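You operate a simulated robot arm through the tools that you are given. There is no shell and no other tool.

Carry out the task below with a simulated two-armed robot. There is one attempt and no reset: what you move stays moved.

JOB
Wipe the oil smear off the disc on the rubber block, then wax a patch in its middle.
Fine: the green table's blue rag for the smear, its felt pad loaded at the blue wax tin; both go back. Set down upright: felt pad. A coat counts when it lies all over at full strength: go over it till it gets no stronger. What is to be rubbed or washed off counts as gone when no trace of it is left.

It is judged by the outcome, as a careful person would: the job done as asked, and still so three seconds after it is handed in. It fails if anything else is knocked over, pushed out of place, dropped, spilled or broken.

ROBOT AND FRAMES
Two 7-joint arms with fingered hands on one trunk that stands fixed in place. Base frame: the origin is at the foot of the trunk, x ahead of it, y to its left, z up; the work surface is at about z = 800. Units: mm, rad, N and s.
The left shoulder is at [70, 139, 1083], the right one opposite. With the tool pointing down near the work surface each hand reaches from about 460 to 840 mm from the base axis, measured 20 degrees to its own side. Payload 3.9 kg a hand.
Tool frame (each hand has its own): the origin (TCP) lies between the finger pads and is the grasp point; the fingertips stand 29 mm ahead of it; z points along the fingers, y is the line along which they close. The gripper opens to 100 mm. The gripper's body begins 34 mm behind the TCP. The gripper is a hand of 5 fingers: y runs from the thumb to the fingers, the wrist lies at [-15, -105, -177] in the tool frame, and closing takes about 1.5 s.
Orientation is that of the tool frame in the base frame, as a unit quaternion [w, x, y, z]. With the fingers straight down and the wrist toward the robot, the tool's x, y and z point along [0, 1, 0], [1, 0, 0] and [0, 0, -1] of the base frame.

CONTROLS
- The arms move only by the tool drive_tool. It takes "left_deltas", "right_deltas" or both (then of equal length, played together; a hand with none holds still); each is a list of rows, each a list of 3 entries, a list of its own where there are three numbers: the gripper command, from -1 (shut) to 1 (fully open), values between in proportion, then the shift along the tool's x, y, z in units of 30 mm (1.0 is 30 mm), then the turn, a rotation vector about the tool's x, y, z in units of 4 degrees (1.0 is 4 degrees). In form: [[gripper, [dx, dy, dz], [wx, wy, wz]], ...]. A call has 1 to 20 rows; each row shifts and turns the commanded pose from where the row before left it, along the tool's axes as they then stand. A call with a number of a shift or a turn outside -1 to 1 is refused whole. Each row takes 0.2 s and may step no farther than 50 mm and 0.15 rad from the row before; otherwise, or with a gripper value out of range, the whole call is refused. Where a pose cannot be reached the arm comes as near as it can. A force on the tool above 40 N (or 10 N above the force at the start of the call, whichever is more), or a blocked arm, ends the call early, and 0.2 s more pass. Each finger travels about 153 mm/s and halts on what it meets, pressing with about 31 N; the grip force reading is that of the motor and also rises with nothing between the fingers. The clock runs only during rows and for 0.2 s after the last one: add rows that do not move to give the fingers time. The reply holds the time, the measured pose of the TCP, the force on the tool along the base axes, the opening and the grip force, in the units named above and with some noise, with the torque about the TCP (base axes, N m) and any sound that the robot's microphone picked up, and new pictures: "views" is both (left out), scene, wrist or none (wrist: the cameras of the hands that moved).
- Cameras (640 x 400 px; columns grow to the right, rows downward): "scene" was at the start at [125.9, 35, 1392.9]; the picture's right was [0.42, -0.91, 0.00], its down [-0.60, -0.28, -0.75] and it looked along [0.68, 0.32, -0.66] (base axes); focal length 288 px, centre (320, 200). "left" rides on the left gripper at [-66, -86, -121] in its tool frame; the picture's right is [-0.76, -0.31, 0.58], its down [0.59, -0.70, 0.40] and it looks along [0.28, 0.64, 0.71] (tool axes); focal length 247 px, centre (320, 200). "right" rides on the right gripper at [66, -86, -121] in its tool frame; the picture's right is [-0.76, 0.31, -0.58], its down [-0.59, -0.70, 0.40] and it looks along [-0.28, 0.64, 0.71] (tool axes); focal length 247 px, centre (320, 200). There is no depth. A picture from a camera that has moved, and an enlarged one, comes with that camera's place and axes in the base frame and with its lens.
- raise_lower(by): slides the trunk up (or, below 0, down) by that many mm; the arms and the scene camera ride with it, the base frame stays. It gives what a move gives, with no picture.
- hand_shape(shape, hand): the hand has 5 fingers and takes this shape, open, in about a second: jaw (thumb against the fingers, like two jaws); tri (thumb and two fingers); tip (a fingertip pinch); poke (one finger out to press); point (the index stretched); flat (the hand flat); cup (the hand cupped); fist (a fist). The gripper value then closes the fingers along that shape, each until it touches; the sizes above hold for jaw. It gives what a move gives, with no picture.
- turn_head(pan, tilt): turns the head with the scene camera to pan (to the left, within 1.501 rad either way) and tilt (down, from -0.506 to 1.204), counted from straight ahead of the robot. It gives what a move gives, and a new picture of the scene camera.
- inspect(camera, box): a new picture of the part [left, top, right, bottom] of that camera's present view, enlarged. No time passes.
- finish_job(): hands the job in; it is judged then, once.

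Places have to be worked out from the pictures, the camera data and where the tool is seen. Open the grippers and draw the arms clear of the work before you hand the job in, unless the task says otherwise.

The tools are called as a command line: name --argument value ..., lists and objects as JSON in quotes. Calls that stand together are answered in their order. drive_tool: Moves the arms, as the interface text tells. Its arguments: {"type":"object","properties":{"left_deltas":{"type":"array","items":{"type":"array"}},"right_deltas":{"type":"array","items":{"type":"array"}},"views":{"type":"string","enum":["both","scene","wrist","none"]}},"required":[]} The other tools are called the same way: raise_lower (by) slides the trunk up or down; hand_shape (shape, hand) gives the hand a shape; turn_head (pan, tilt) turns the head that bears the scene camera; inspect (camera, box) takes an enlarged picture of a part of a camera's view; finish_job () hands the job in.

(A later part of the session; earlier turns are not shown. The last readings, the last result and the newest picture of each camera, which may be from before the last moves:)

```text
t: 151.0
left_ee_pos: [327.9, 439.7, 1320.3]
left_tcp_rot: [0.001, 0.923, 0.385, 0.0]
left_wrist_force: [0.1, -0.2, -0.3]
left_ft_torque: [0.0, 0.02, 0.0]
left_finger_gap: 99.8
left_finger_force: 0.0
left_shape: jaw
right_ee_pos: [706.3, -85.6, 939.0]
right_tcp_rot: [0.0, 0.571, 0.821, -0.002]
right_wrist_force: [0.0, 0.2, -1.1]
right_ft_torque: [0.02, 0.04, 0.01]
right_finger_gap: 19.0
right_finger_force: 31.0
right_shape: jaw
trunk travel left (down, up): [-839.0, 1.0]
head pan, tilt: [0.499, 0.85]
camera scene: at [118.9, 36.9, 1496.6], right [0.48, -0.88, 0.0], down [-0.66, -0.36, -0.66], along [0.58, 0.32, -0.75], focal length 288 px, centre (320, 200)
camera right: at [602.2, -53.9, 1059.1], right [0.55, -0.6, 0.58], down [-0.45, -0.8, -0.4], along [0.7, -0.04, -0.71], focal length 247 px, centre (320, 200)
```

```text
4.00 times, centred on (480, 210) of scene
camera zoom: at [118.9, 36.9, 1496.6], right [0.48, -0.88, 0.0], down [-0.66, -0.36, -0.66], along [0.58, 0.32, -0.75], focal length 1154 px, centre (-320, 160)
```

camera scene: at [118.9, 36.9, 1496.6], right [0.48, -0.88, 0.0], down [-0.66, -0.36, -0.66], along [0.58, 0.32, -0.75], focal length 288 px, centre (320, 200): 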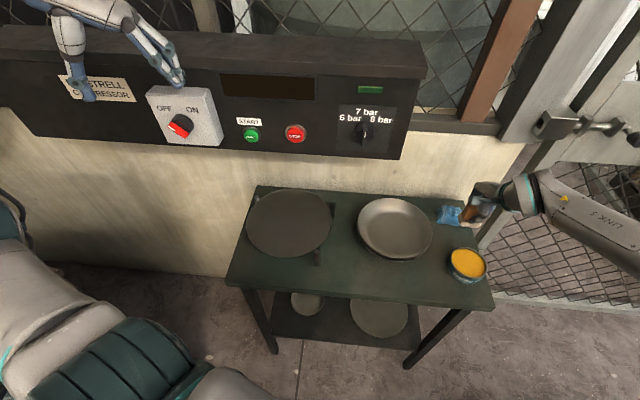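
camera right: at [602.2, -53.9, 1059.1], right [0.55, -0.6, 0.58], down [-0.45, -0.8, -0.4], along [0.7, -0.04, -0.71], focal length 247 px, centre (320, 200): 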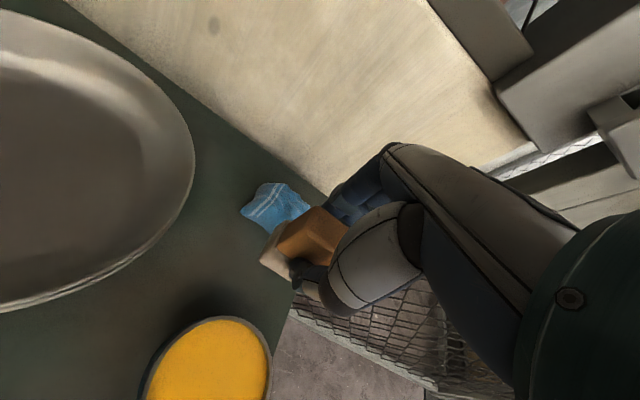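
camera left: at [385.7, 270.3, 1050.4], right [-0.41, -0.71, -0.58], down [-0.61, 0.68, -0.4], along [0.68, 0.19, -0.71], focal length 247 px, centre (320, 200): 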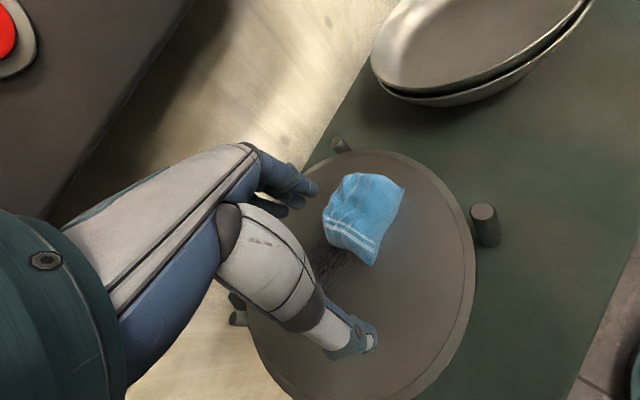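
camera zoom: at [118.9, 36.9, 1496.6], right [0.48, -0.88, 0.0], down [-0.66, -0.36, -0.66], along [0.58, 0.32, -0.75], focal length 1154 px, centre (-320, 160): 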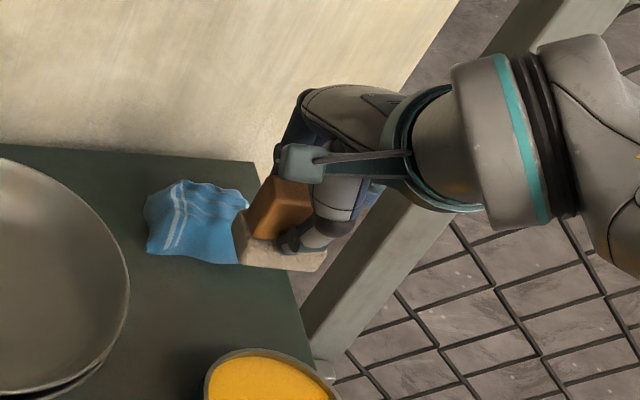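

The pad hangs upright in the hand. I carry it left over the plates toward the disc's right part at z≈950.

drive_tool --right_deltas '[[-1, [0.6, -0.062, -0.061], [0, 0, 0]], [-1, [0.888, -0.062, -0.061], [0, 0, 0]], [-1, [0.888, -0.062, -0.061], [0, 0, 0]], [-1, [0.888, -0.062, -0.061], [0, 0, 0]], [-1, [0.888, -0.062, -0.061], [0, 0, 0]], [-1, [0.888, -0.062, -0.061], [0, 0, 0]], [-1, [0.9, -0.154, 0], [0, 0, 0]], [-1, [0.9, -0.154, 0], [0, 0, 0]], [-1, [0.9, -0.154, 0], [0, 0, 0]], [-1, [0.9, -0.154, 0], [0, 0, 0]], [-1, [0.9, -0.154, 0], [0, 0, 0]], [-1, [0.9, -0.154, 0], [0, 0, 0]], [-1, [0.9, -0.154, 0], [0, 0, 0]], [-1, [0.9, -0.154, 0], [0, 0, 0.5]], [-1, [0, 0, 0], [0, 0, 0.8]], [-1, [0, 0, 0], [0, 0, 0.8]]]' --views "both"

```text
t: 154.4
left_ee_pos: [327.8, 441.1, 1320.4]
left_tcp_rot: [0.001, 0.923, 0.385, 0.0]
left_wrist_force: [0.6, 0.1, 0.1]
left_ft_torque: [-0.01, -0.02, 0.0]
left_finger_gap: 99.7
left_finger_force: 0.1
left_shape: jaw
right_ee_pos: [533.5, 241.8, 948.1]
right_tcp_rot: [0.001, 0.63, 0.777, 0.0]
right_wrist_force: [-0.7, -0.3, 0.1]
right_ft_torque: [0.03, 0.0, 0.03]
right_finger_gap: 18.9
right_finger_force: 30.3
right_shape: jaw
trunk travel left (down, up): [-839.0, 1.0]
head pan, tilt: [0.499, 0.85]
camera scene: at [118.3, 37.3, 1496.7], right [0.48, -0.88, 0.0], down [-0.66, -0.36, -0.66], along [0.58, 0.32, -0.75], focal length 288 px, centre (320, 200)
camera right: at [434.8, 288.5, 1069.2], right [0.46, -0.68, 0.58], down [-0.57, -0.72, -0.4], along [0.69, -0.15, -0.71], focal length 247 px, centre (320, 200)
```

scene: 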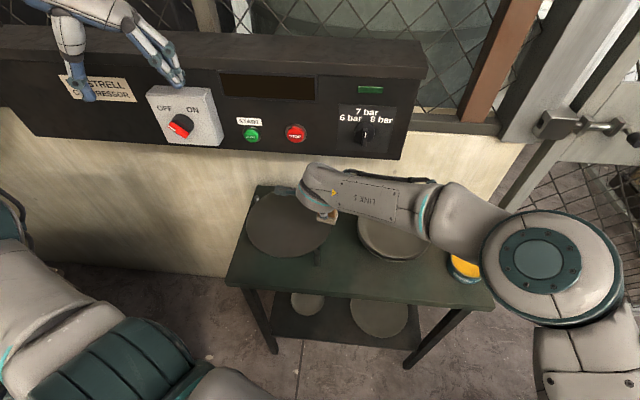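
right: 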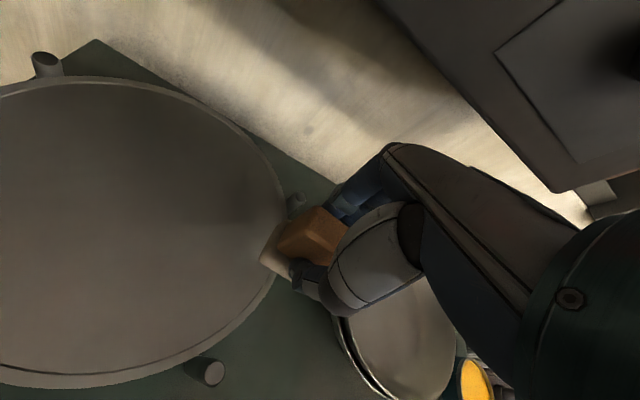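

At (534, 242) with yaw 12°. I move to (518, 288) over the disc and lower to 928.

drive_tool --right_deltas '[[-1, [0.8, -0.11, 0.33], [0, 0, 0]], [-1, [0.8, -0.11, 0.33], [0, 0, 0]]]' --views "none"

```text
t: 155.0
left_ee_pos: [328.8, 440.4, 1320.1]
left_tcp_rot: [0.001, 0.923, 0.385, 0.001]
left_wrist_force: [-0.1, -0.1, -0.1]
left_ft_torque: [0.02, 0.0, 0.01]
left_finger_gap: 99.9
left_finger_force: 0.0
left_shape: jaw
right_ee_pos: [518.6, 286.9, 927.3]
right_tcp_rot: [0.0, 0.63, 0.776, -0.002]
right_wrist_force: [0.8, -0.1, -0.5]
right_ft_torque: [-0.03, 0.01, 0.03]
right_finger_gap: 18.8
right_finger_force: 30.9
right_shape: jaw
trunk travel left (down, up): [-839.0, 1.0]
head pan, tilt: [0.499, 0.85]
```

Reached. I lower to just above the disc (contact expected at TCP z≈903).

drive_tool --right_deltas '[[-1, [0, 0, 0.4], [0, 0, 0]], [-1, [0, 0, 0.3], [0, 0, 0]], [-1, [0, 0, 0.05], [0, 0, 0]], [-1, [0, 0, 0.04], [0, 0, 0]]]' --views "none"

```text
t: 156.0
left_ee_pos: [327.5, 441.4, 1320.1]
left_tcp_rot: [0.001, 0.923, 0.385, 0.0]
left_wrist_force: [0.7, 0.3, 0.1]
left_ft_torque: [-0.02, 0.01, 0.03]
left_finger_gap: 99.6
left_finger_force: 0.1
left_shape: jaw
right_ee_pos: [516.6, 288.0, 903.6]
right_tcp_rot: [0.0, 0.629, 0.777, -0.002]
right_wrist_force: [-0.6, 0.1, -1.2]
right_ft_torque: [-0.03, 0.01, -0.01]
right_finger_gap: 19.0
right_finger_force: 31.3
right_shape: jaw
trunk travel left (down, up): [-839.0, 1.0]
head pan, tilt: [0.499, 0.85]
```

drive_tool --right_deltas '[[-1, [0, 0, 0.035], [0, 0, 0]], [-1, [0, 0, 0.035], [0, 0, 0]], [-1, [0, 0, 0.035], [0, 0, 0]]]' --views "none"

```text
t: 156.8
left_ee_pos: [326.1, 439.6, 1321.8]
left_tcp_rot: [0.001, 0.923, 0.385, 0.001]
left_wrist_force: [0.7, -0.1, 0.7]
left_ft_torque: [0.0, 0.07, 0.03]
left_finger_gap: 99.7
left_finger_force: 0.1
left_shape: jaw
right_ee_pos: [516.2, 286.5, 903.5]
right_tcp_rot: [0.001, 0.629, 0.777, 0.002]
right_wrist_force: [0.3, 0.2, 11.8]
right_ft_torque: [-0.02, 0.05, 0.01]
right_finger_gap: 19.0
right_finger_force: 31.2
right_shape: jaw
trunk travel left (down, up): [-839.0, 1.0]
head pan, tilt: [0.499, 0.85]
```

Contact with the disc (11.8 N). I ease off and open to 46 mm, leaving the pad standing upright.

drive_tool --right_deltas '[[-1, [0, 0, -0.06], [0, 0, 0]], [-0.5, [0, 0, 0], [0, 0, 0]], [-0.3, [0, 0, 0], [0, 0, 0]], [-0.08, [0, 0, 0], [0, 0, 0]], [-0.08, [0, 0, 0], [0, 0, 0]]]' --views "wrist"

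inspect --camera "left" --box '[420, 120, 580, 260]'

```text
t: 158.0
left_ee_pos: [327.9, 440.6, 1320.4]
left_tcp_rot: [0.001, 0.923, 0.385, 0.0]
left_wrist_force: [1.0, 0.7, 0.1]
left_ft_torque: [0.01, 0.02, 0.0]
left_finger_gap: 99.6
left_finger_force: 0.0
left_shape: jaw
right_ee_pos: [517.5, 288.2, 903.6]
right_tcp_rot: [0.0, 0.629, 0.777, 0.0]
right_wrist_force: [0.3, 0.2, 0.5]
right_ft_torque: [-0.02, 0.0, 0.02]
right_finger_gap: 45.4
right_finger_force: 0.0
right_shape: jaw
trunk travel left (down, up): [-839.0, 1.0]
head pan, tilt: [0.499, 0.85]
camera right: at [418.5, 333.7, 1024.1], right [0.46, -0.68, 0.58], down [-0.57, -0.72, -0.4], along [0.69, -0.15, -0.71], focal length 247 px, centre (320, 200)
```

right: 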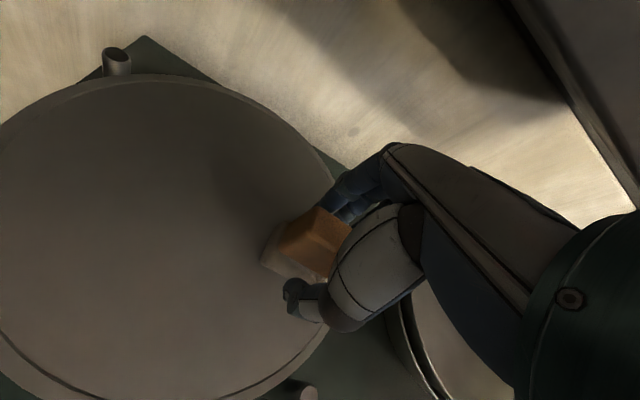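

```text
2.86 times, centred on (500, 190) of left
camera zoom: at [219.0, 455.1, 1440.6], right [-0.75, -0.32, -0.58], down [-0.08, 0.91, -0.4], along [0.66, -0.25, -0.71], focal length 706 px, centre (-194, 229)
```

zoom: 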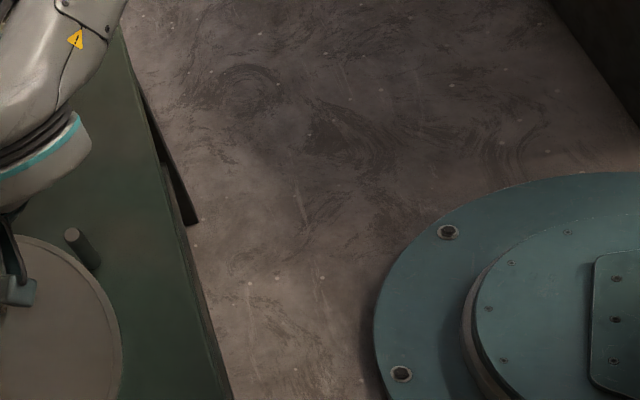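

The pad stands free on the disc. I lift straight up and roll the hand 28° about its closing axis.

drive_tool --right_deltas '[[-0.08, [0, 0, -0.4], [0, 0, 0]], [-0.08, [0, 0, -0.9], [0, 0, 0]], [-0.08, [0, 0, -0.9], [0, 0, 0]], [-0.08, [0, 0, 0], [0, 0.78, 0]], [-0.08, [0, 0, 0], [0, 0.78, 0]], [-0.08, [0, 0, 0], [0, 0.78, 0]], [-0.08, [0, 0, 0], [0, 0.78, 0]], [-0.08, [0, 0, 0], [0, 0.78, 0]], [-0.08, [0, 0, 0], [0, 0.78, 0]], [-0.08, [0, 0, 0], [0, 0.78, 0]], [-0.08, [0, 0, 0], [0, 0.78, 0]], [-0.08, [0, 0, 0], [0, 0.78, 0]]]' --views "both"

inspect --camera "right" --box '[180, 150, 400, 400]'

```text
t: 160.6
left_ee_pos: [327.3, 439.2, 1321.2]
left_tcp_rot: [0.0, 0.923, 0.386, 0.001]
left_wrist_force: [0.5, 0.2, -0.8]
left_ft_torque: [0.04, -0.01, -0.02]
left_finger_gap: 99.7
left_finger_force: 0.1
left_shape: jaw
right_ee_pos: [516.2, 287.8, 970.8]
right_tcp_rot: [-0.189, 0.611, 0.754, 0.151]
right_wrist_force: [0.0, -0.4, 0.2]
right_ft_torque: [0.0, -0.02, 0.02]
right_finger_gap: 45.9
right_finger_force: 0.1
right_shape: jaw
trunk travel left (down, up): [-839.0, 1.0]
head pan, tilt: [0.499, 0.85]
camera scene: at [118.6, 36.5, 1496.7], right [0.48, -0.88, 0.0], down [-0.66, -0.36, -0.66], along [0.58, 0.32, -0.75], focal length 288 px, centre (320, 200)
camera right: at [431.8, 270.3, 1107.1], right [0.5, -0.86, 0.15], down [-0.62, -0.47, -0.63], along [0.61, 0.22, -0.76], focal length 247 px, centre (320, 200)
```

scene: 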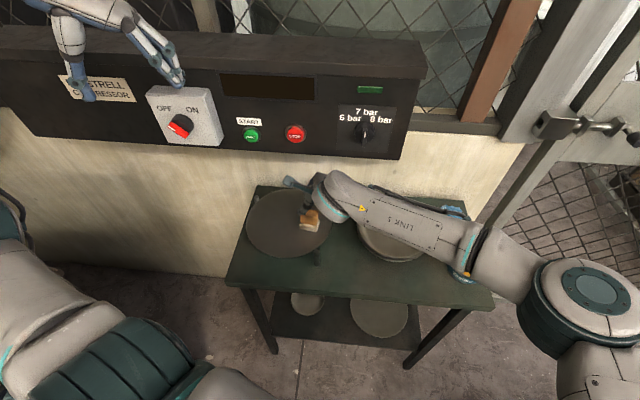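
right: 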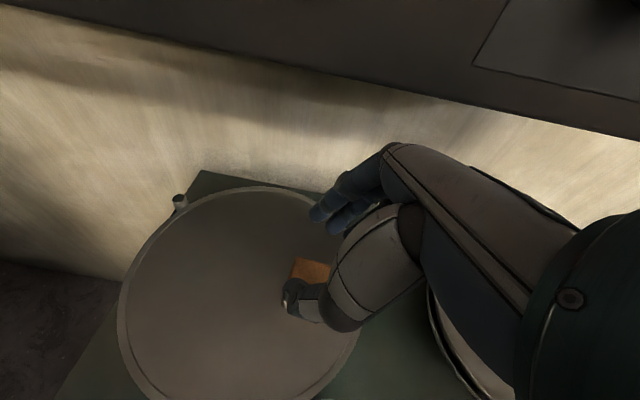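

```text
1.60 times, centred on (290, 275) of right
camera zoom: at [431.8, 270.3, 1107.1], right [0.5, -0.86, 0.15], down [-0.62, -0.47, -0.63], along [0.61, 0.22, -0.76], focal length 395 px, centre (368, 80)
```

zoom: 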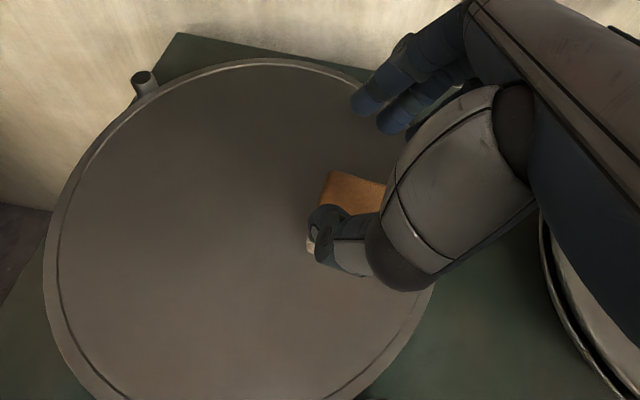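

The 28° roll is achieved without a limit. I look closely at the pad's position before regripping.

inspect --camera "scene" --box '[270, 180, 350, 260]'

inspect --camera "left" --box '[300, 150, 450, 300]'

```text
5.00 times, centred on (310, 220) of scene
camera zoom: at [118.6, 36.5, 1496.7], right [0.48, -0.88, 0.0], down [-0.66, -0.36, -0.66], along [0.58, 0.32, -0.75], focal length 1442 px, centre (370, 100)
```

zoom: 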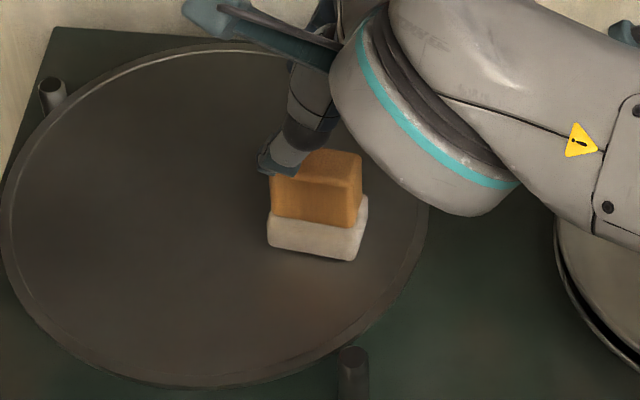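

```text
2.67 times, centred on (375, 225) of left
camera zoom: at [219.1, 454.7, 1440.7], right [-0.75, -0.32, -0.58], down [-0.08, 0.91, -0.4], along [0.66, -0.25, -0.71], focal length 659 px, centre (173, 133)
```

zoom: 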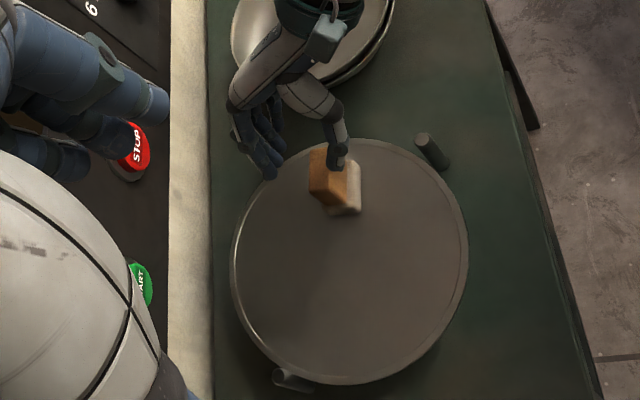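

The pad's centre is at about (519, 287), handle top z≈912. I position the rolled hand and descend in steps around the handle.

drive_tool --right_deltas '[[-0.08, [-0.3, 0.05, 0.34], [0, 0, 0]], [-0.08, [-0.27, 0.043, 0.34], [0, 0, 0]], [-0.08, [-0.141, 0, 0.265], [0, 0, 0]]]' --views "wrist"

inspect --camera "right" --box '[220, 180, 400, 380]'

inspect --camera "scene" --box '[280, 180, 350, 250]'

inspect --camera "left" --box '[340, 180, 420, 250]'

```text
t: 161.4
left_ee_pos: [328.1, 440.1, 1320.6]
left_tcp_rot: [0.001, 0.923, 0.385, 0.0]
left_wrist_force: [0.2, -1.2, 0.4]
left_ft_torque: [-0.02, -0.01, -0.03]
left_finger_gap: 99.8
left_finger_force: 0.0
left_shape: jaw
right_ee_pos: [522.1, 283.2, 934.0]
right_tcp_rot: [-0.188, 0.611, 0.754, 0.152]
right_wrist_force: [0.4, 0.5, -0.2]
right_ft_torque: [-0.01, 0.0, 0.03]
right_finger_gap: 45.5
right_finger_force: 0.1
right_shape: jaw
trunk travel left (down, up): [-839.0, 1.0]
head pan, tilt: [0.499, 0.85]
camera right: at [435.6, 265.8, 1071.3], right [0.5, -0.85, 0.15], down [-0.62, -0.47, -0.63], along [0.61, 0.22, -0.76], focal length 247 px, centre (320, 200)
```

right: 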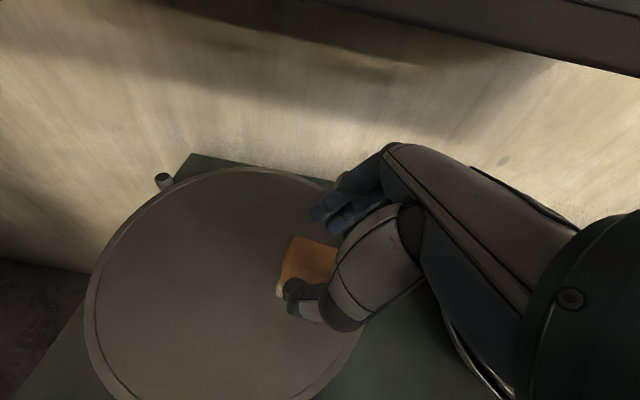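

```text
2.00 times, centred on (310, 280) of right
camera zoom: at [435.6, 265.8, 1071.3], right [0.5, -0.85, 0.15], down [-0.62, -0.47, -0.63], along [0.61, 0.22, -0.76], focal length 494 px, centre (340, 40)
```

zoom: 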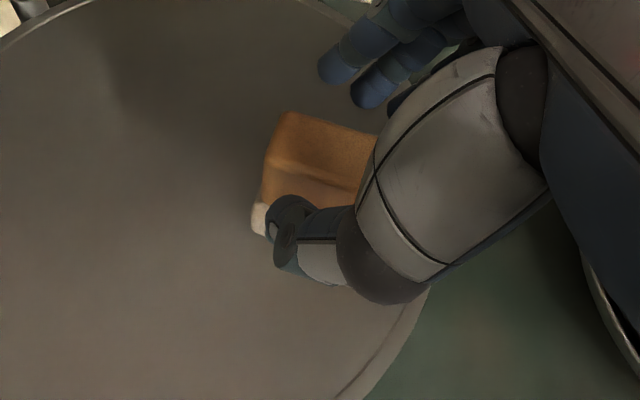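

```text
5.71 times, centred on (315, 215) of scene
camera zoom: at [118.4, 37.1, 1496.7], right [0.48, -0.88, 0.0], down [-0.66, -0.36, -0.66], along [0.58, 0.32, -0.75], focal length 1648 px, centre (349, 114)
```

zoom: 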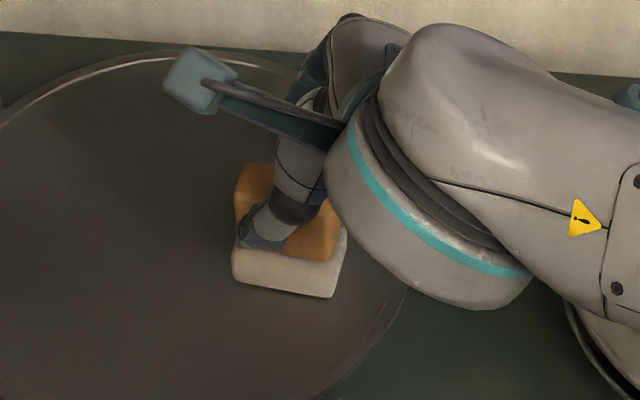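

```text
5.71 times, centred on (380, 215) of left
camera zoom: at [218.9, 455.3, 1440.5], right [-0.75, -0.32, -0.58], down [-0.08, 0.91, -0.4], along [0.66, -0.25, -0.71], focal length 1411 px, centre (-23, 114)
```

zoom: 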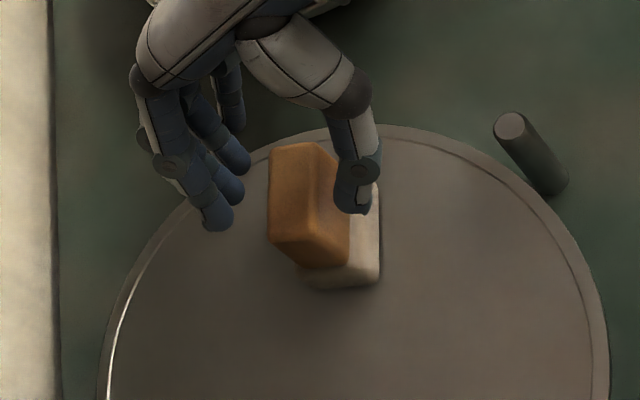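

The left camera shows the hand slightly toward the wall and the left end of the handle. I correct by ~4–5 mm while lowering to z≈917.

drive_tool --right_deltas '[[-0.08, [-0.13, -0.1, 0.05], [0, 0, 0]], [-0.08, [-0.14, -0.03, 0.19], [0, 0, 0]], [-0.08, [-0.14, 0, 0.19], [0, 0, 0]]]' --views "none"

inspect --camera "left" --box '[340, 180, 420, 250]'

inspect --camera "scene" --box '[280, 180, 350, 250]'

```text
t: 162.2
left_ee_pos: [326.8, 439.9, 1320.3]
left_tcp_rot: [0.001, 0.923, 0.385, 0.001]
left_wrist_force: [0.8, 0.6, -0.4]
left_ft_torque: [0.02, -0.03, 0.01]
left_finger_gap: 99.7
left_finger_force: 0.1
left_shape: jaw
right_ee_pos: [517.6, 278.4, 916.9]
right_tcp_rot: [-0.188, 0.611, 0.754, 0.152]
right_wrist_force: [-0.2, 0.3, -0.1]
right_ft_torque: [-0.01, -0.03, 0.0]
right_finger_gap: 45.5
right_finger_force: 0.0
right_shape: jaw
trunk travel left (down, up): [-839.0, 1.0]
head pan, tilt: [0.499, 0.85]
```

```text
5.71 times, centred on (380, 215) of left
camera zoom: at [219.0, 455.1, 1440.6], right [-0.75, -0.32, -0.58], down [-0.08, 0.91, -0.4], along [0.66, -0.25, -0.71], focal length 1411 px, centre (-23, 114)
```

zoom: 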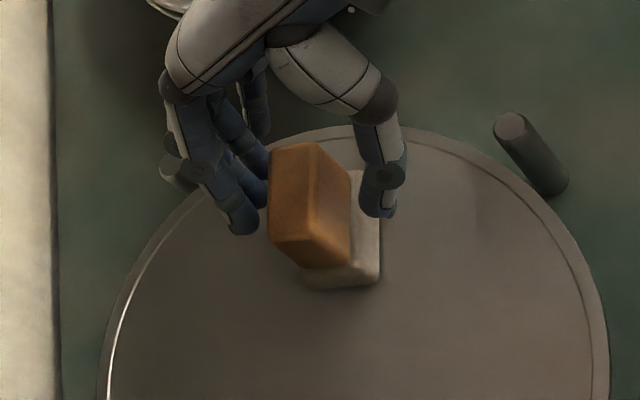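

```text
5.71 times, centred on (315, 215) of scene
camera zoom: at [118.5, 37.0, 1496.7], right [0.48, -0.88, 0.0], down [-0.66, -0.36, -0.66], along [0.58, 0.32, -0.75], focal length 1648 px, centre (349, 114)
```

zoom: 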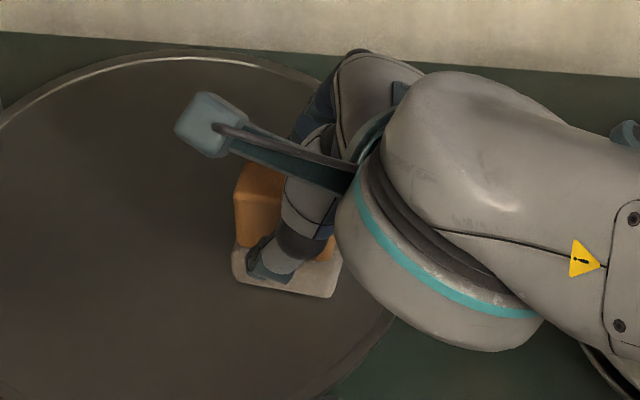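

The hand straddles the handle well in both views. I close.

drive_tool --right_deltas '[[-0.3, [0, 0, 0], [0, 0, 0]], [-0.5, [0, 0, 0], [0, 0, 0]], [-0.7, [0, 0, 0], [0, 0, 0]], [-1, [0, 0, 0], [0, 0, 0]], [-1, [0, 0, 0], [0, 0, 0]], [-1, [0, 0, 0], [0, 0, 0]], [-1, [0, 0, 0], [0, 0, 0]]]' --views "none"

inspect --camera "left" --box '[340, 180, 420, 250]'

inspect --camera "scene" --box '[280, 180, 350, 250]'

```text
t: 163.8
left_ee_pos: [329.0, 440.6, 1320.3]
left_tcp_rot: [0.001, 0.923, 0.385, 0.0]
left_wrist_force: [1.3, -0.3, -0.9]
left_ft_torque: [-0.02, 0.0, 0.0]
left_finger_gap: 99.8
left_finger_force: 0.1
left_shape: jaw
right_ee_pos: [517.3, 277.0, 917.6]
right_tcp_rot: [-0.188, 0.611, 0.754, 0.153]
right_wrist_force: [-0.1, 0.1, 0.0]
right_ft_torque: [0.0, -0.02, 0.03]
right_finger_gap: 16.4
right_finger_force: 31.3
right_shape: jaw
trunk travel left (down, up): [-839.0, 1.0]
head pan, tilt: [0.499, 0.85]
```

```text
5.71 times, centred on (380, 215) of left
camera zoom: at [218.9, 455.1, 1440.6], right [-0.75, -0.32, -0.58], down [-0.08, 0.91, -0.4], along [0.66, -0.25, -0.71], focal length 1411 px, centre (-23, 114)
```

zoom: 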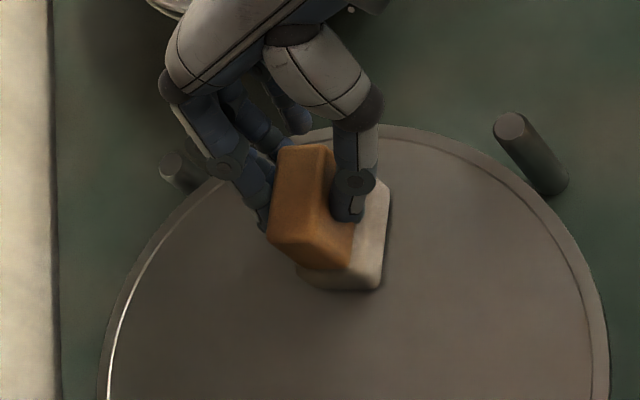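

```text
5.71 times, centred on (315, 215) of scene
camera zoom: at [118.4, 36.9, 1496.7], right [0.48, -0.88, 0.0], down [-0.66, -0.36, -0.66], along [0.58, 0.32, -0.75], focal length 1648 px, centre (349, 114)
```

zoom: 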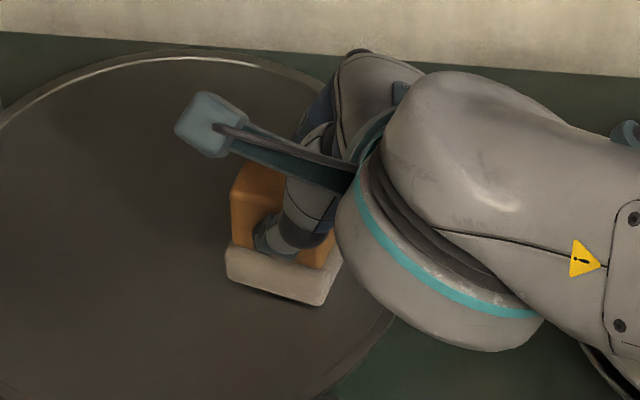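

Gripped (16 mm reading, 31 N). I lift 30 mm and inspect how the pad hangs.

drive_tool --right_deltas '[[-1, [0.078, 0, -0.147], [0, 0, 0]], [-1, [0.157, 0, -0.295], [0, 0, 0]], [-1, [0.235, 0, -0.442], [0, 0, 0]]]' --views "wrist"

inspect --camera "left" --box '[340, 180, 420, 250]'

inspect --camera "scene" --box '[280, 170, 350, 240]'

inspect --camera "right" --box '[220, 180, 400, 380]'

```text
t: 164.6
left_ee_pos: [326.3, 440.4, 1321.0]
left_tcp_rot: [0.001, 0.923, 0.385, 0.002]
left_wrist_force: [0.1, -0.8, -0.3]
left_ft_torque: [-0.02, -0.01, -0.03]
left_finger_gap: 99.9
left_finger_force: 0.1
left_shape: jaw
right_ee_pos: [517.3, 277.9, 947.9]
right_tcp_rot: [-0.187, 0.611, 0.754, 0.151]
right_wrist_force: [-0.5, 1.0, -0.8]
right_ft_torque: [0.01, -0.01, -0.04]
right_finger_gap: 16.6
right_finger_force: 30.8
right_shape: jaw
trunk travel left (down, up): [-839.0, 1.0]
head pan, tilt: [0.499, 0.85]
camera right: at [432.5, 260.7, 1084.7], right [0.5, -0.85, 0.15], down [-0.62, -0.47, -0.63], along [0.61, 0.22, -0.76], focal length 247 px, centre (320, 200)
```

right: 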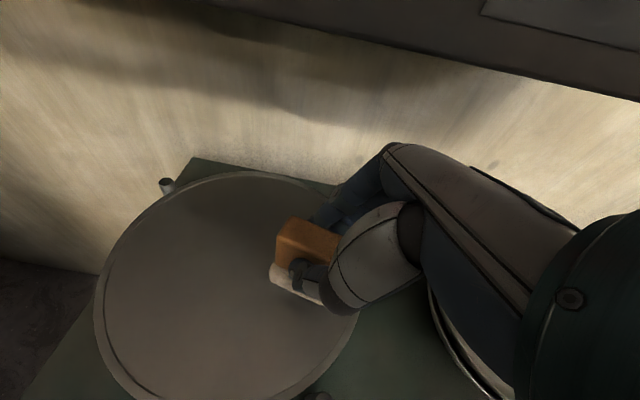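

```text
5.71 times, centred on (380, 215) of left
camera zoom: at [218.6, 455.1, 1440.6], right [-0.75, -0.32, -0.58], down [-0.08, 0.91, -0.4], along [0.66, -0.25, -0.71], focal length 1411 px, centre (-23, 114)
```

zoom: 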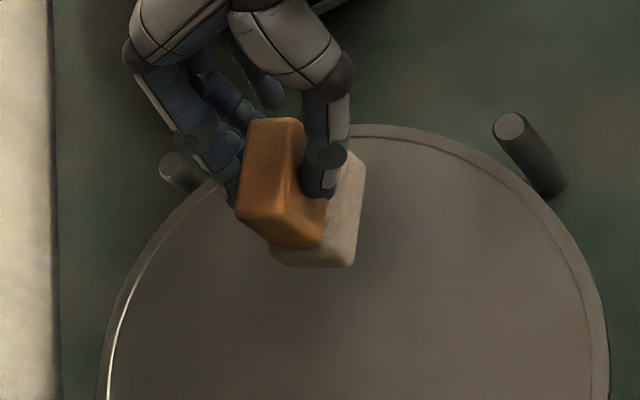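

```text
5.71 times, centred on (315, 205) of scene
camera zoom: at [118.1, 37.0, 1496.7], right [0.48, -0.88, 0.0], down [-0.66, -0.36, -0.66], along [0.58, 0.32, -0.75], focal length 1648 px, centre (349, 171)
```

zoom: 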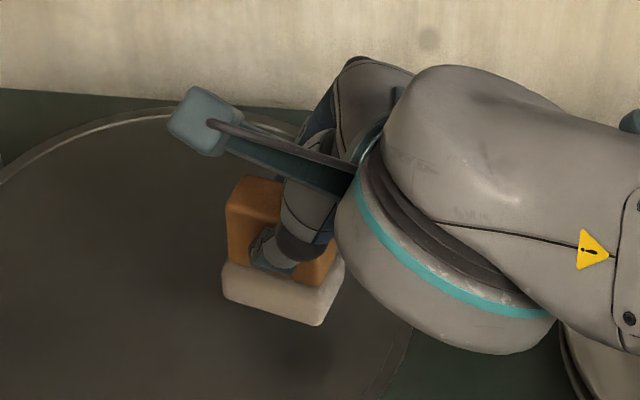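

```text
2.00 times, centred on (310, 280) of right
camera zoom: at [432.5, 260.7, 1084.7], right [0.5, -0.85, 0.15], down [-0.62, -0.47, -0.63], along [0.61, 0.22, -0.76], focal length 494 px, centre (340, 40)
```

zoom: 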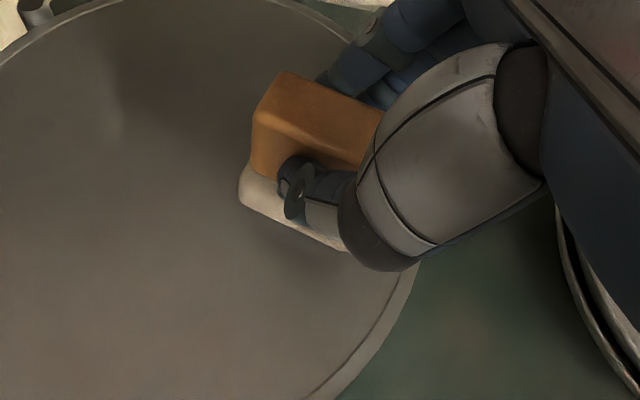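

The pad is held level, its centre about (-4, +10) mm from the TCP, bottom ~65 mm below it. Now I carry it to the wax tin (centre ≈(621, -121)) at a safe height.

drive_tool --right_deltas '[[-1, [-0.5, 0.02, -0.4], [0, 0, 0]], [-1, [-0.767, 0.039, -0.431], [0, 0, 0]], [-1, [-0.767, 0.039, -0.431], [0, 0, 0]], [-1, [-0.767, 0.039, -0.431], [0, 0, 0]], [-1, [-0.767, 0.039, -0.431], [0, 0, 0]], [-1, [-0.767, 0.039, -0.431], [0, 0, 0]], [-1, [-0.767, 0.039, -0.431], [0, 0, 0]], [-1, [-0.767, 0.039, -0.431], [0, 0, 0]], [-1, [-0.767, 0.039, -0.431], [0, 0, 0]], [-1, [-0.767, 0.039, -0.431], [0, 0, 0]], [-1, [-0.767, 0.039, -0.431], [0, 0, 0]], [-1, [-0.767, 0.039, -0.431], [0, 0, 0]], [-1, [-0.767, 0.039, -0.431], [0, 0, 0]], [-1, [-0.767, 0.039, -0.431], [0, 0, 0]]]' --views "both"

```text
t: 167.6
left_ee_pos: [327.2, 438.5, 1320.6]
left_tcp_rot: [0.0, 0.923, 0.385, 0.001]
left_wrist_force: [0.8, 0.2, -0.9]
left_ft_torque: [0.01, -0.03, 0.03]
left_finger_gap: 99.6
left_finger_force: 0.1
left_shape: jaw
right_ee_pos: [608.1, -73.9, 956.5]
right_tcp_rot: [-0.188, 0.611, 0.754, 0.152]
right_wrist_force: [0.7, 0.0, 0.1]
right_ft_torque: [-0.01, 0.0, 0.01]
right_finger_gap: 16.7
right_finger_force: 30.5
right_shape: jaw
trunk travel left (down, up): [-839.0, 1.0]
head pan, tilt: [0.499, 0.85]
camera scene: at [118.6, 35.6, 1496.7], right [0.48, -0.88, 0.0], down [-0.66, -0.36, -0.66], along [0.58, 0.32, -0.75], focal length 288 px, centre (320, 200)
camera right: at [524.0, -90.9, 1094.5], right [0.49, -0.86, 0.15], down [-0.62, -0.47, -0.63], along [0.61, 0.22, -0.76], focal length 247 px, centre (320, 200)
```

scene: 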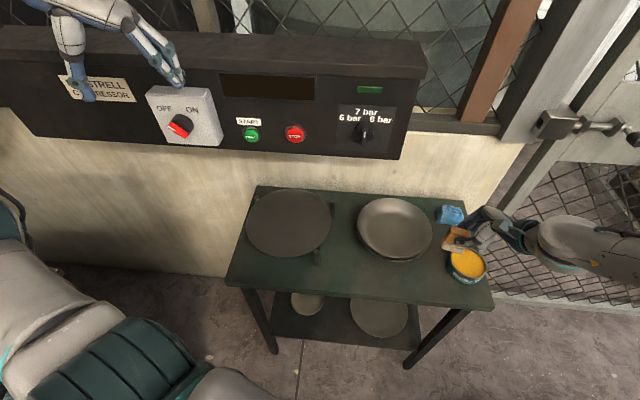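
right: 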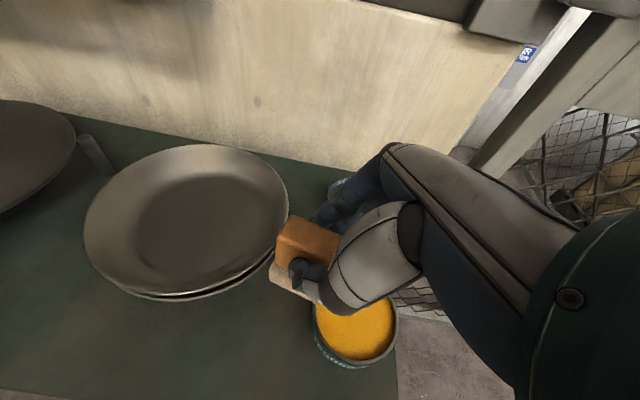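

Almost over the tin. I move to TCP (624, -131) so the pad is over the tin's centre, and check.

drive_tool --right_deltas '[[-1, [-0.637, 0.037, -0.2], [0, 0, 0]], [-1, [-0.637, 0.037, -0.2], [0, 0, 0]], [-1, [-0.637, 0.037, -0.2], [0, 0, 0]]]' --views "wrist"

inspect --camera "scene" --box '[420, 190, 520, 300]'

inspect --camera "right" --box '[220, 180, 420, 400]'

```text
t: 168.4
left_ee_pos: [326.6, 439.0, 1320.8]
left_tcp_rot: [0.001, 0.923, 0.385, 0.002]
left_wrist_force: [0.5, 0.6, 0.1]
left_ft_torque: [0.02, -0.02, 0.01]
left_finger_gap: 99.9
left_finger_force: 0.1
left_shape: jaw
right_ee_pos: [623.3, -129.2, 947.7]
right_tcp_rot: [-0.187, 0.61, 0.755, 0.152]
right_wrist_force: [-0.2, 1.0, 0.6]
right_ft_torque: [0.01, -0.01, 0.02]
right_finger_gap: 16.4
right_finger_force: 31.0
right_shape: jaw
trunk travel left (down, up): [-839.0, 1.0]
head pan, tilt: [0.499, 0.85]
camera right: at [539.5, -146.8, 1084.5], right [0.5, -0.85, 0.15], down [-0.62, -0.47, -0.63], along [0.61, 0.22, -0.76], focal length 247 px, centre (320, 200)
```

right: 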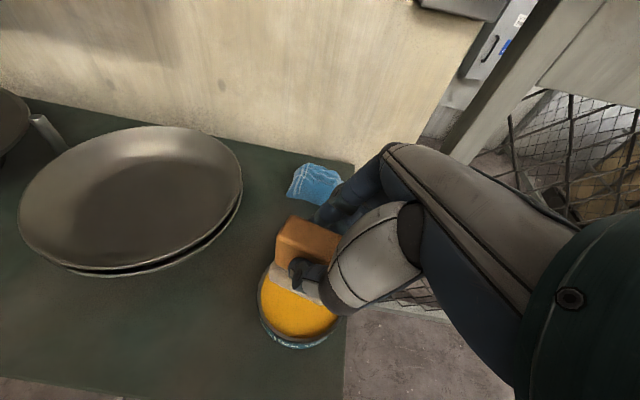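

```text
3.64 times, centred on (470, 245) of scene
camera zoom: at [118.6, 36.6, 1496.7], right [0.48, -0.88, 0.0], down [-0.66, -0.36, -0.66], along [0.58, 0.32, -0.75], focal length 1049 px, centre (-226, 36)
```

zoom: 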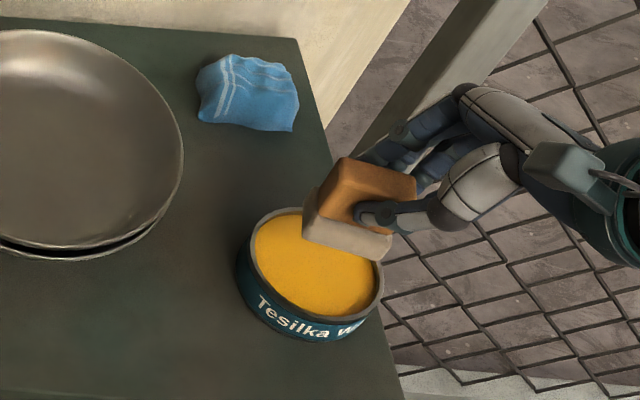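

```text
1.82 times, centred on (320, 290) of right
camera zoom: at [539.5, -146.8, 1084.5], right [0.5, -0.85, 0.15], down [-0.62, -0.47, -0.63], along [0.61, 0.22, -0.76], focal length 449 px, centre (320, 36)
```

zoom: 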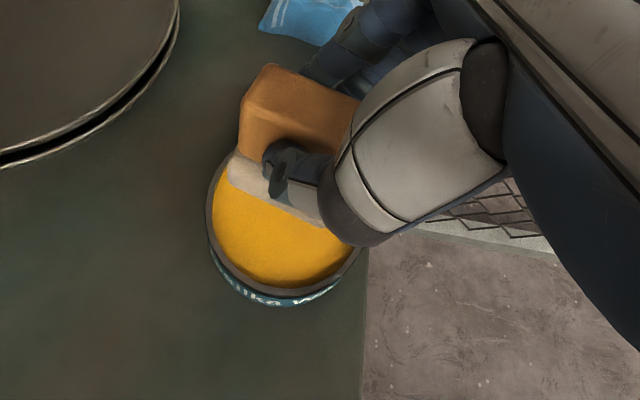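

The two views suggest shifting the pad about (+4, -6) mm to centre it on the tin. I do that and lower to just above the rim to check.

drive_tool --right_deltas '[[-1, [-0.2, 0.09, -0.1], [0, 0, 0]], [-1, [-0.224, 0, 0.422], [0, 0, 0]], [-1, [-0.224, 0, 0.422], [0, 0, 0]], [-1, [-0.2, 0, 0.36], [0, 0, 0]]]' --views "wrist"

inspect --camera "scene" --box '[430, 210, 510, 300]'

inspect --camera "right" --box '[220, 180, 420, 400]'

```text
t: 169.4
left_ee_pos: [328.5, 440.1, 1321.7]
left_tcp_rot: [0.001, 0.923, 0.385, 0.001]
left_wrist_force: [-0.4, 1.3, -0.3]
left_ft_torque: [0.01, 0.0, 0.02]
left_finger_gap: 99.8
left_finger_force: 0.1
left_shape: jaw
right_ee_pos: [628.3, -136.5, 905.8]
right_tcp_rot: [-0.188, 0.611, 0.754, 0.152]
right_wrist_force: [-0.4, -0.5, -0.4]
right_ft_torque: [-0.04, 0.02, 0.02]
right_finger_gap: 16.5
right_finger_force: 31.2
right_shape: jaw
trunk travel left (down, up): [-839.0, 1.0]
head pan, tilt: [0.499, 0.85]
camera right: at [543.7, -153.4, 1043.7], right [0.49, -0.85, 0.15], down [-0.62, -0.47, -0.63], along [0.61, 0.22, -0.76], focal length 247 px, centre (320, 200)
```

right: 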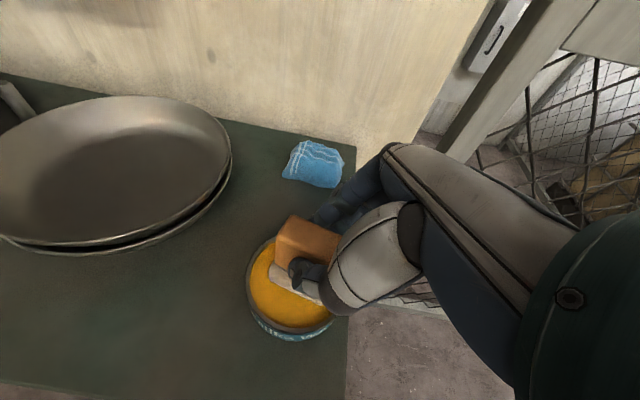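

```text
4.44 times, centred on (470, 255) of scene
camera zoom: at [118.8, 36.7, 1496.7], right [0.48, -0.88, 0.0], down [-0.66, -0.36, -0.66], along [0.58, 0.32, -0.75], focal length 1282 px, centre (-347, -44)
```

zoom: 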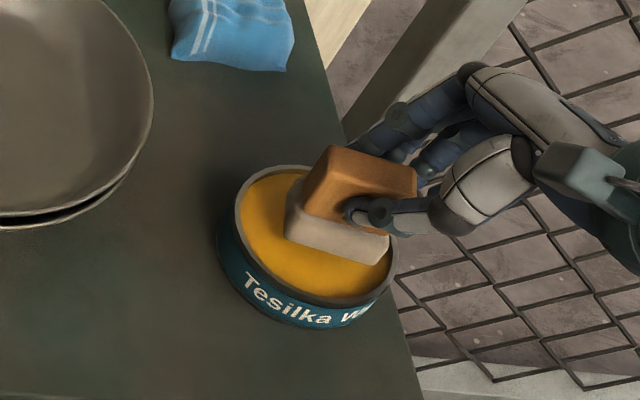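

```text
1.82 times, centred on (320, 290) of right
camera zoom: at [543.7, -153.4, 1043.7], right [0.49, -0.85, 0.15], down [-0.62, -0.47, -0.63], along [0.61, 0.22, -0.76], focal length 449 px, centre (320, 36)
```

zoom: 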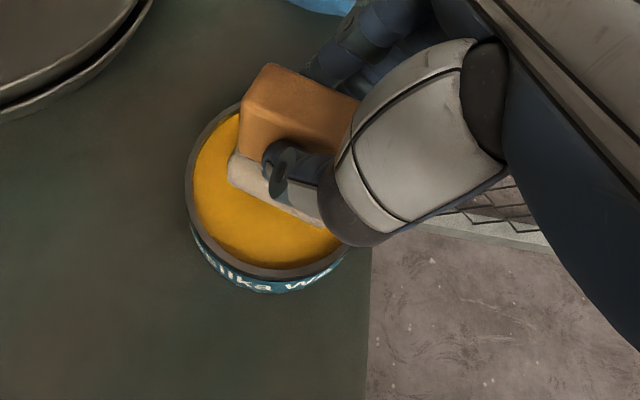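

By both views the pad is now centred within ~4 mm of the tin's middle, so it fits inside the rim. I lower it gently onto the wax.

drive_tool --right_deltas '[[-1, [-0.063, 0, 0.118], [0, 0, 0]], [-1, [-0.063, 0, 0.118], [0, 0, 0]], [-1, [-0.023, 0, 0.044], [0, 0, 0]], [-1, [-0.023, 0, 0.044], [0, 0, 0]], [-1, [-0.023, 0, 0.044], [0, 0, 0]]]' --views "none"

```text
t: 170.6
left_ee_pos: [324.1, 440.2, 1321.6]
left_tcp_rot: [0.002, 0.923, 0.384, 0.003]
left_wrist_force: [0.9, -0.2, -0.7]
left_ft_torque: [-0.01, 0.03, -0.01]
left_finger_gap: 99.7
left_finger_force: 0.2
left_shape: jaw
right_ee_pos: [627.4, -135.7, 898.9]
right_tcp_rot: [-0.185, 0.611, 0.754, 0.154]
right_wrist_force: [-2.3, -3.6, 20.9]
right_ft_torque: [0.16, -0.12, 0.11]
right_finger_gap: 17.2
right_finger_force: 30.3
right_shape: jaw
trunk travel left (down, up): [-839.0, 1.0]
head pan, tilt: [0.499, 0.85]
```

Contact at TCP z≈899 (21 N), a bit higher than expected. I ease off 3 mm and look whether it's wax or the rim.

drive_tool --right_deltas '[[-1, [0.047, 0, -0.088], [0, 0, 0]]]' --views "wrist"

inspect --camera "scene" --box '[440, 225, 500, 290]'

inspect --camera "right" --box '[220, 200, 360, 350]'

```text
t: 171.0
left_ee_pos: [325.0, 438.7, 1320.6]
left_tcp_rot: [0.002, 0.923, 0.385, 0.001]
left_wrist_force: [-0.1, -0.1, 0.0]
left_ft_torque: [0.0, -0.01, 0.0]
left_finger_gap: 99.8
left_finger_force: 0.0
left_shape: jaw
right_ee_pos: [627.7, -136.0, 898.6]
right_tcp_rot: [-0.185, 0.612, 0.754, 0.154]
right_wrist_force: [1.6, -2.1, 15.7]
right_ft_torque: [0.12, -0.2, 0.08]
right_finger_gap: 17.3
right_finger_force: 31.2
right_shape: jaw
trunk travel left (down, up): [-839.0, 1.0]
head pan, tilt: [0.499, 0.85]
camera right: at [541.7, -153.1, 1035.5], right [0.49, -0.86, 0.16], down [-0.62, -0.47, -0.63], along [0.61, 0.21, -0.76], focal length 247 px, centre (320, 200)
```

right: 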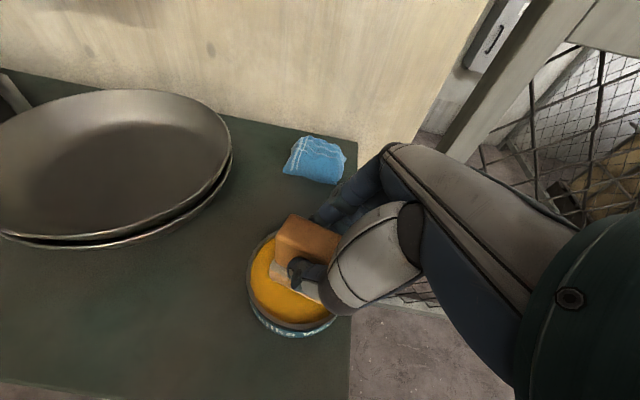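

```text
6.15 times, centred on (470, 258) of scene
camera zoom: at [115.8, 36.9, 1496.9], right [0.48, -0.88, 0.0], down [-0.66, -0.36, -0.66], along [0.58, 0.32, -0.75], focal length 1775 px, centre (-603, -154)
```

zoom: 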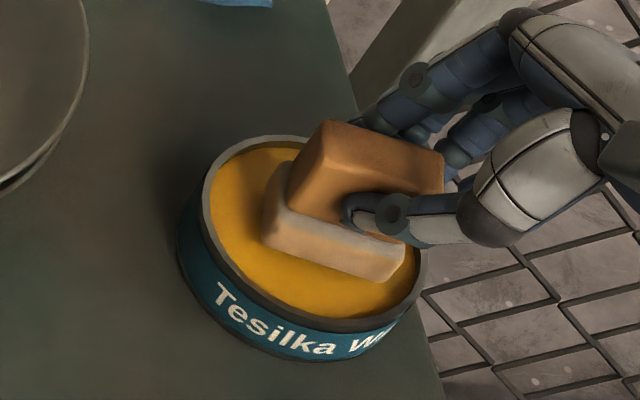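

```text
2.67 times, centred on (290, 275) of right
camera zoom: at [541.7, -153.1, 1035.5], right [0.49, -0.86, 0.16], down [-0.62, -0.47, -0.63], along [0.61, 0.21, -0.76], focal length 659 px, centre (400, 0)
```

zoom: 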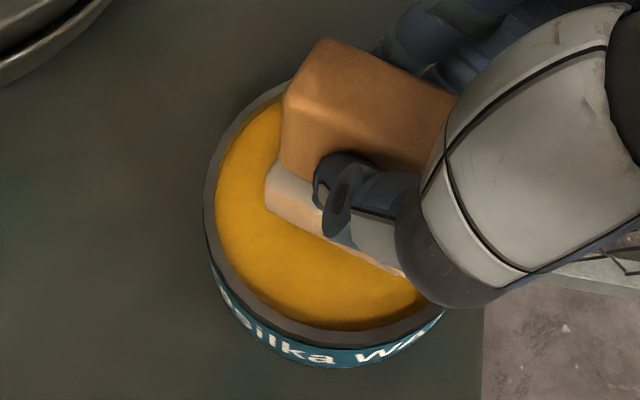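

The felt sits on the wax inside the rim. I ease to ~8–10 N and make tiny wiggles (±3 mm) to load it.

drive_tool --right_deltas '[[-1, [0.023, 0, -0.044], [0, 0, 0]], [-1, [0, 0.1, 0], [0, 0, 0]], [-1, [0.088, 0, 0.047], [0, 0, 0]], [-1, [0, -0.1, 0], [0, 0, 0]], [-1, [-0.088, -0.1, -0.047], [0, 0, 0]], [-1, [0, 0.1, 0], [0, 0, 0]], [-1, [0, 0, 0], [0, 0, 0]]]' --views "none"

```text
t: 172.6
left_ee_pos: [326.8, 439.3, 1321.4]
left_tcp_rot: [0.001, 0.923, 0.385, 0.001]
left_wrist_force: [-0.4, 0.3, 0.8]
left_ft_torque: [-0.04, -0.01, -0.01]
left_finger_gap: 99.7
left_finger_force: 0.2
left_shape: jaw
right_ee_pos: [627.4, -135.2, 898.9]
right_tcp_rot: [-0.188, 0.611, 0.754, 0.152]
right_wrist_force: [-1.3, 2.4, 6.9]
right_ft_torque: [0.09, -0.02, 0.04]
right_finger_gap: 17.1
right_finger_force: 31.1
right_shape: jaw
trunk travel left (down, up): [-839.0, 1.0]
head pan, tilt: [0.499, 0.85]
```

Loaded with about 7 N contact. I lift straight out of the tin and look at the felt and the tin.

drive_tool --right_deltas '[[-1, [0.1, 0, -0.19], [0, 0, 0]], [-1, [0.25, 0, -0.47], [0, 0, 0]], [-1, [0.4, 0, -0.75], [0, 0, 0]], [-1, [0.1, 0, -0.19], [0, 0, 0]]]' --views "wrist"

inspect --camera "scene" --box '[430, 200, 510, 290]'

inspect --camera "right" --box '[220, 180, 380, 380]'

```text
t: 173.6
left_ee_pos: [327.6, 440.9, 1320.1]
left_tcp_rot: [0.0, 0.923, 0.385, 0.0]
left_wrist_force: [-0.3, 0.4, -0.2]
left_ft_torque: [-0.02, 0.0, 0.0]
left_finger_gap: 99.8
left_finger_force: 0.0
left_shape: jaw
right_ee_pos: [629.1, -136.2, 953.1]
right_tcp_rot: [-0.188, 0.61, 0.754, 0.152]
right_wrist_force: [-0.2, 0.2, -0.5]
right_ft_torque: [0.03, 0.0, 0.0]
right_finger_gap: 17.1
right_finger_force: 31.2
right_shape: jaw
trunk travel left (down, up): [-839.0, 1.0]
head pan, tilt: [0.499, 0.85]
camera right: at [543.9, -153.5, 1089.9], right [0.5, -0.85, 0.15], down [-0.62, -0.47, -0.63], along [0.61, 0.22, -0.76], focal length 247 px, centre (320, 200)
```

right: 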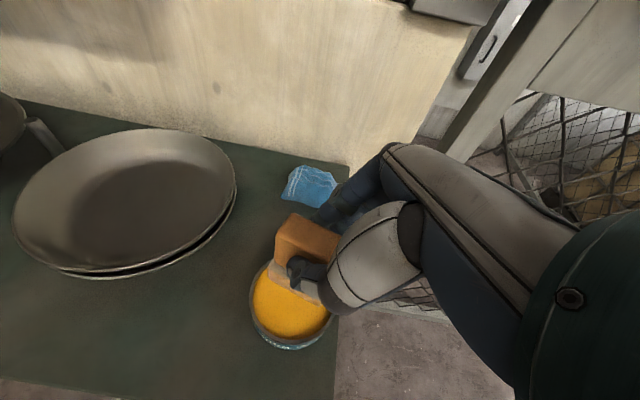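

```text
4.44 times, centred on (470, 245) of scene
camera zoom: at [118.8, 36.7, 1496.6], right [0.48, -0.88, 0.0], down [-0.66, -0.36, -0.66], along [0.58, 0.32, -0.75], focal length 1282 px, centre (-347, 0)
```

zoom: 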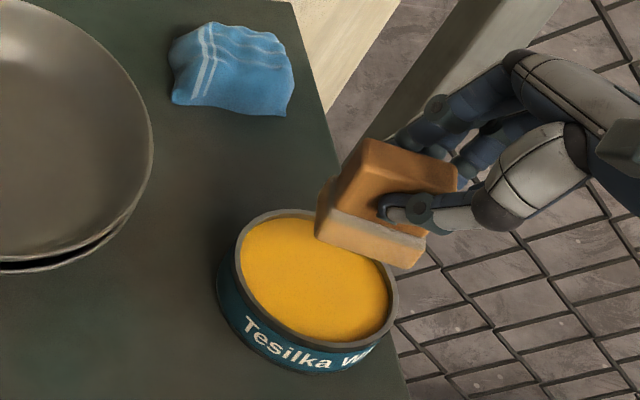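

```text
2.00 times, centred on (300, 280) of right
camera zoom: at [543.9, -153.5, 1089.9], right [0.5, -0.85, 0.15], down [-0.62, -0.47, -0.63], along [0.61, 0.22, -0.76], focal length 494 px, centre (360, 40)
```

zoom: 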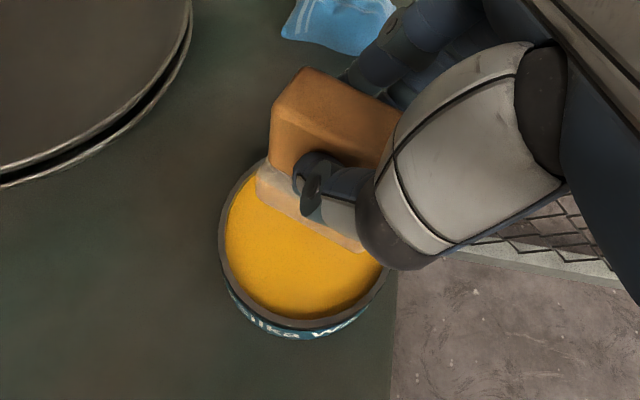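

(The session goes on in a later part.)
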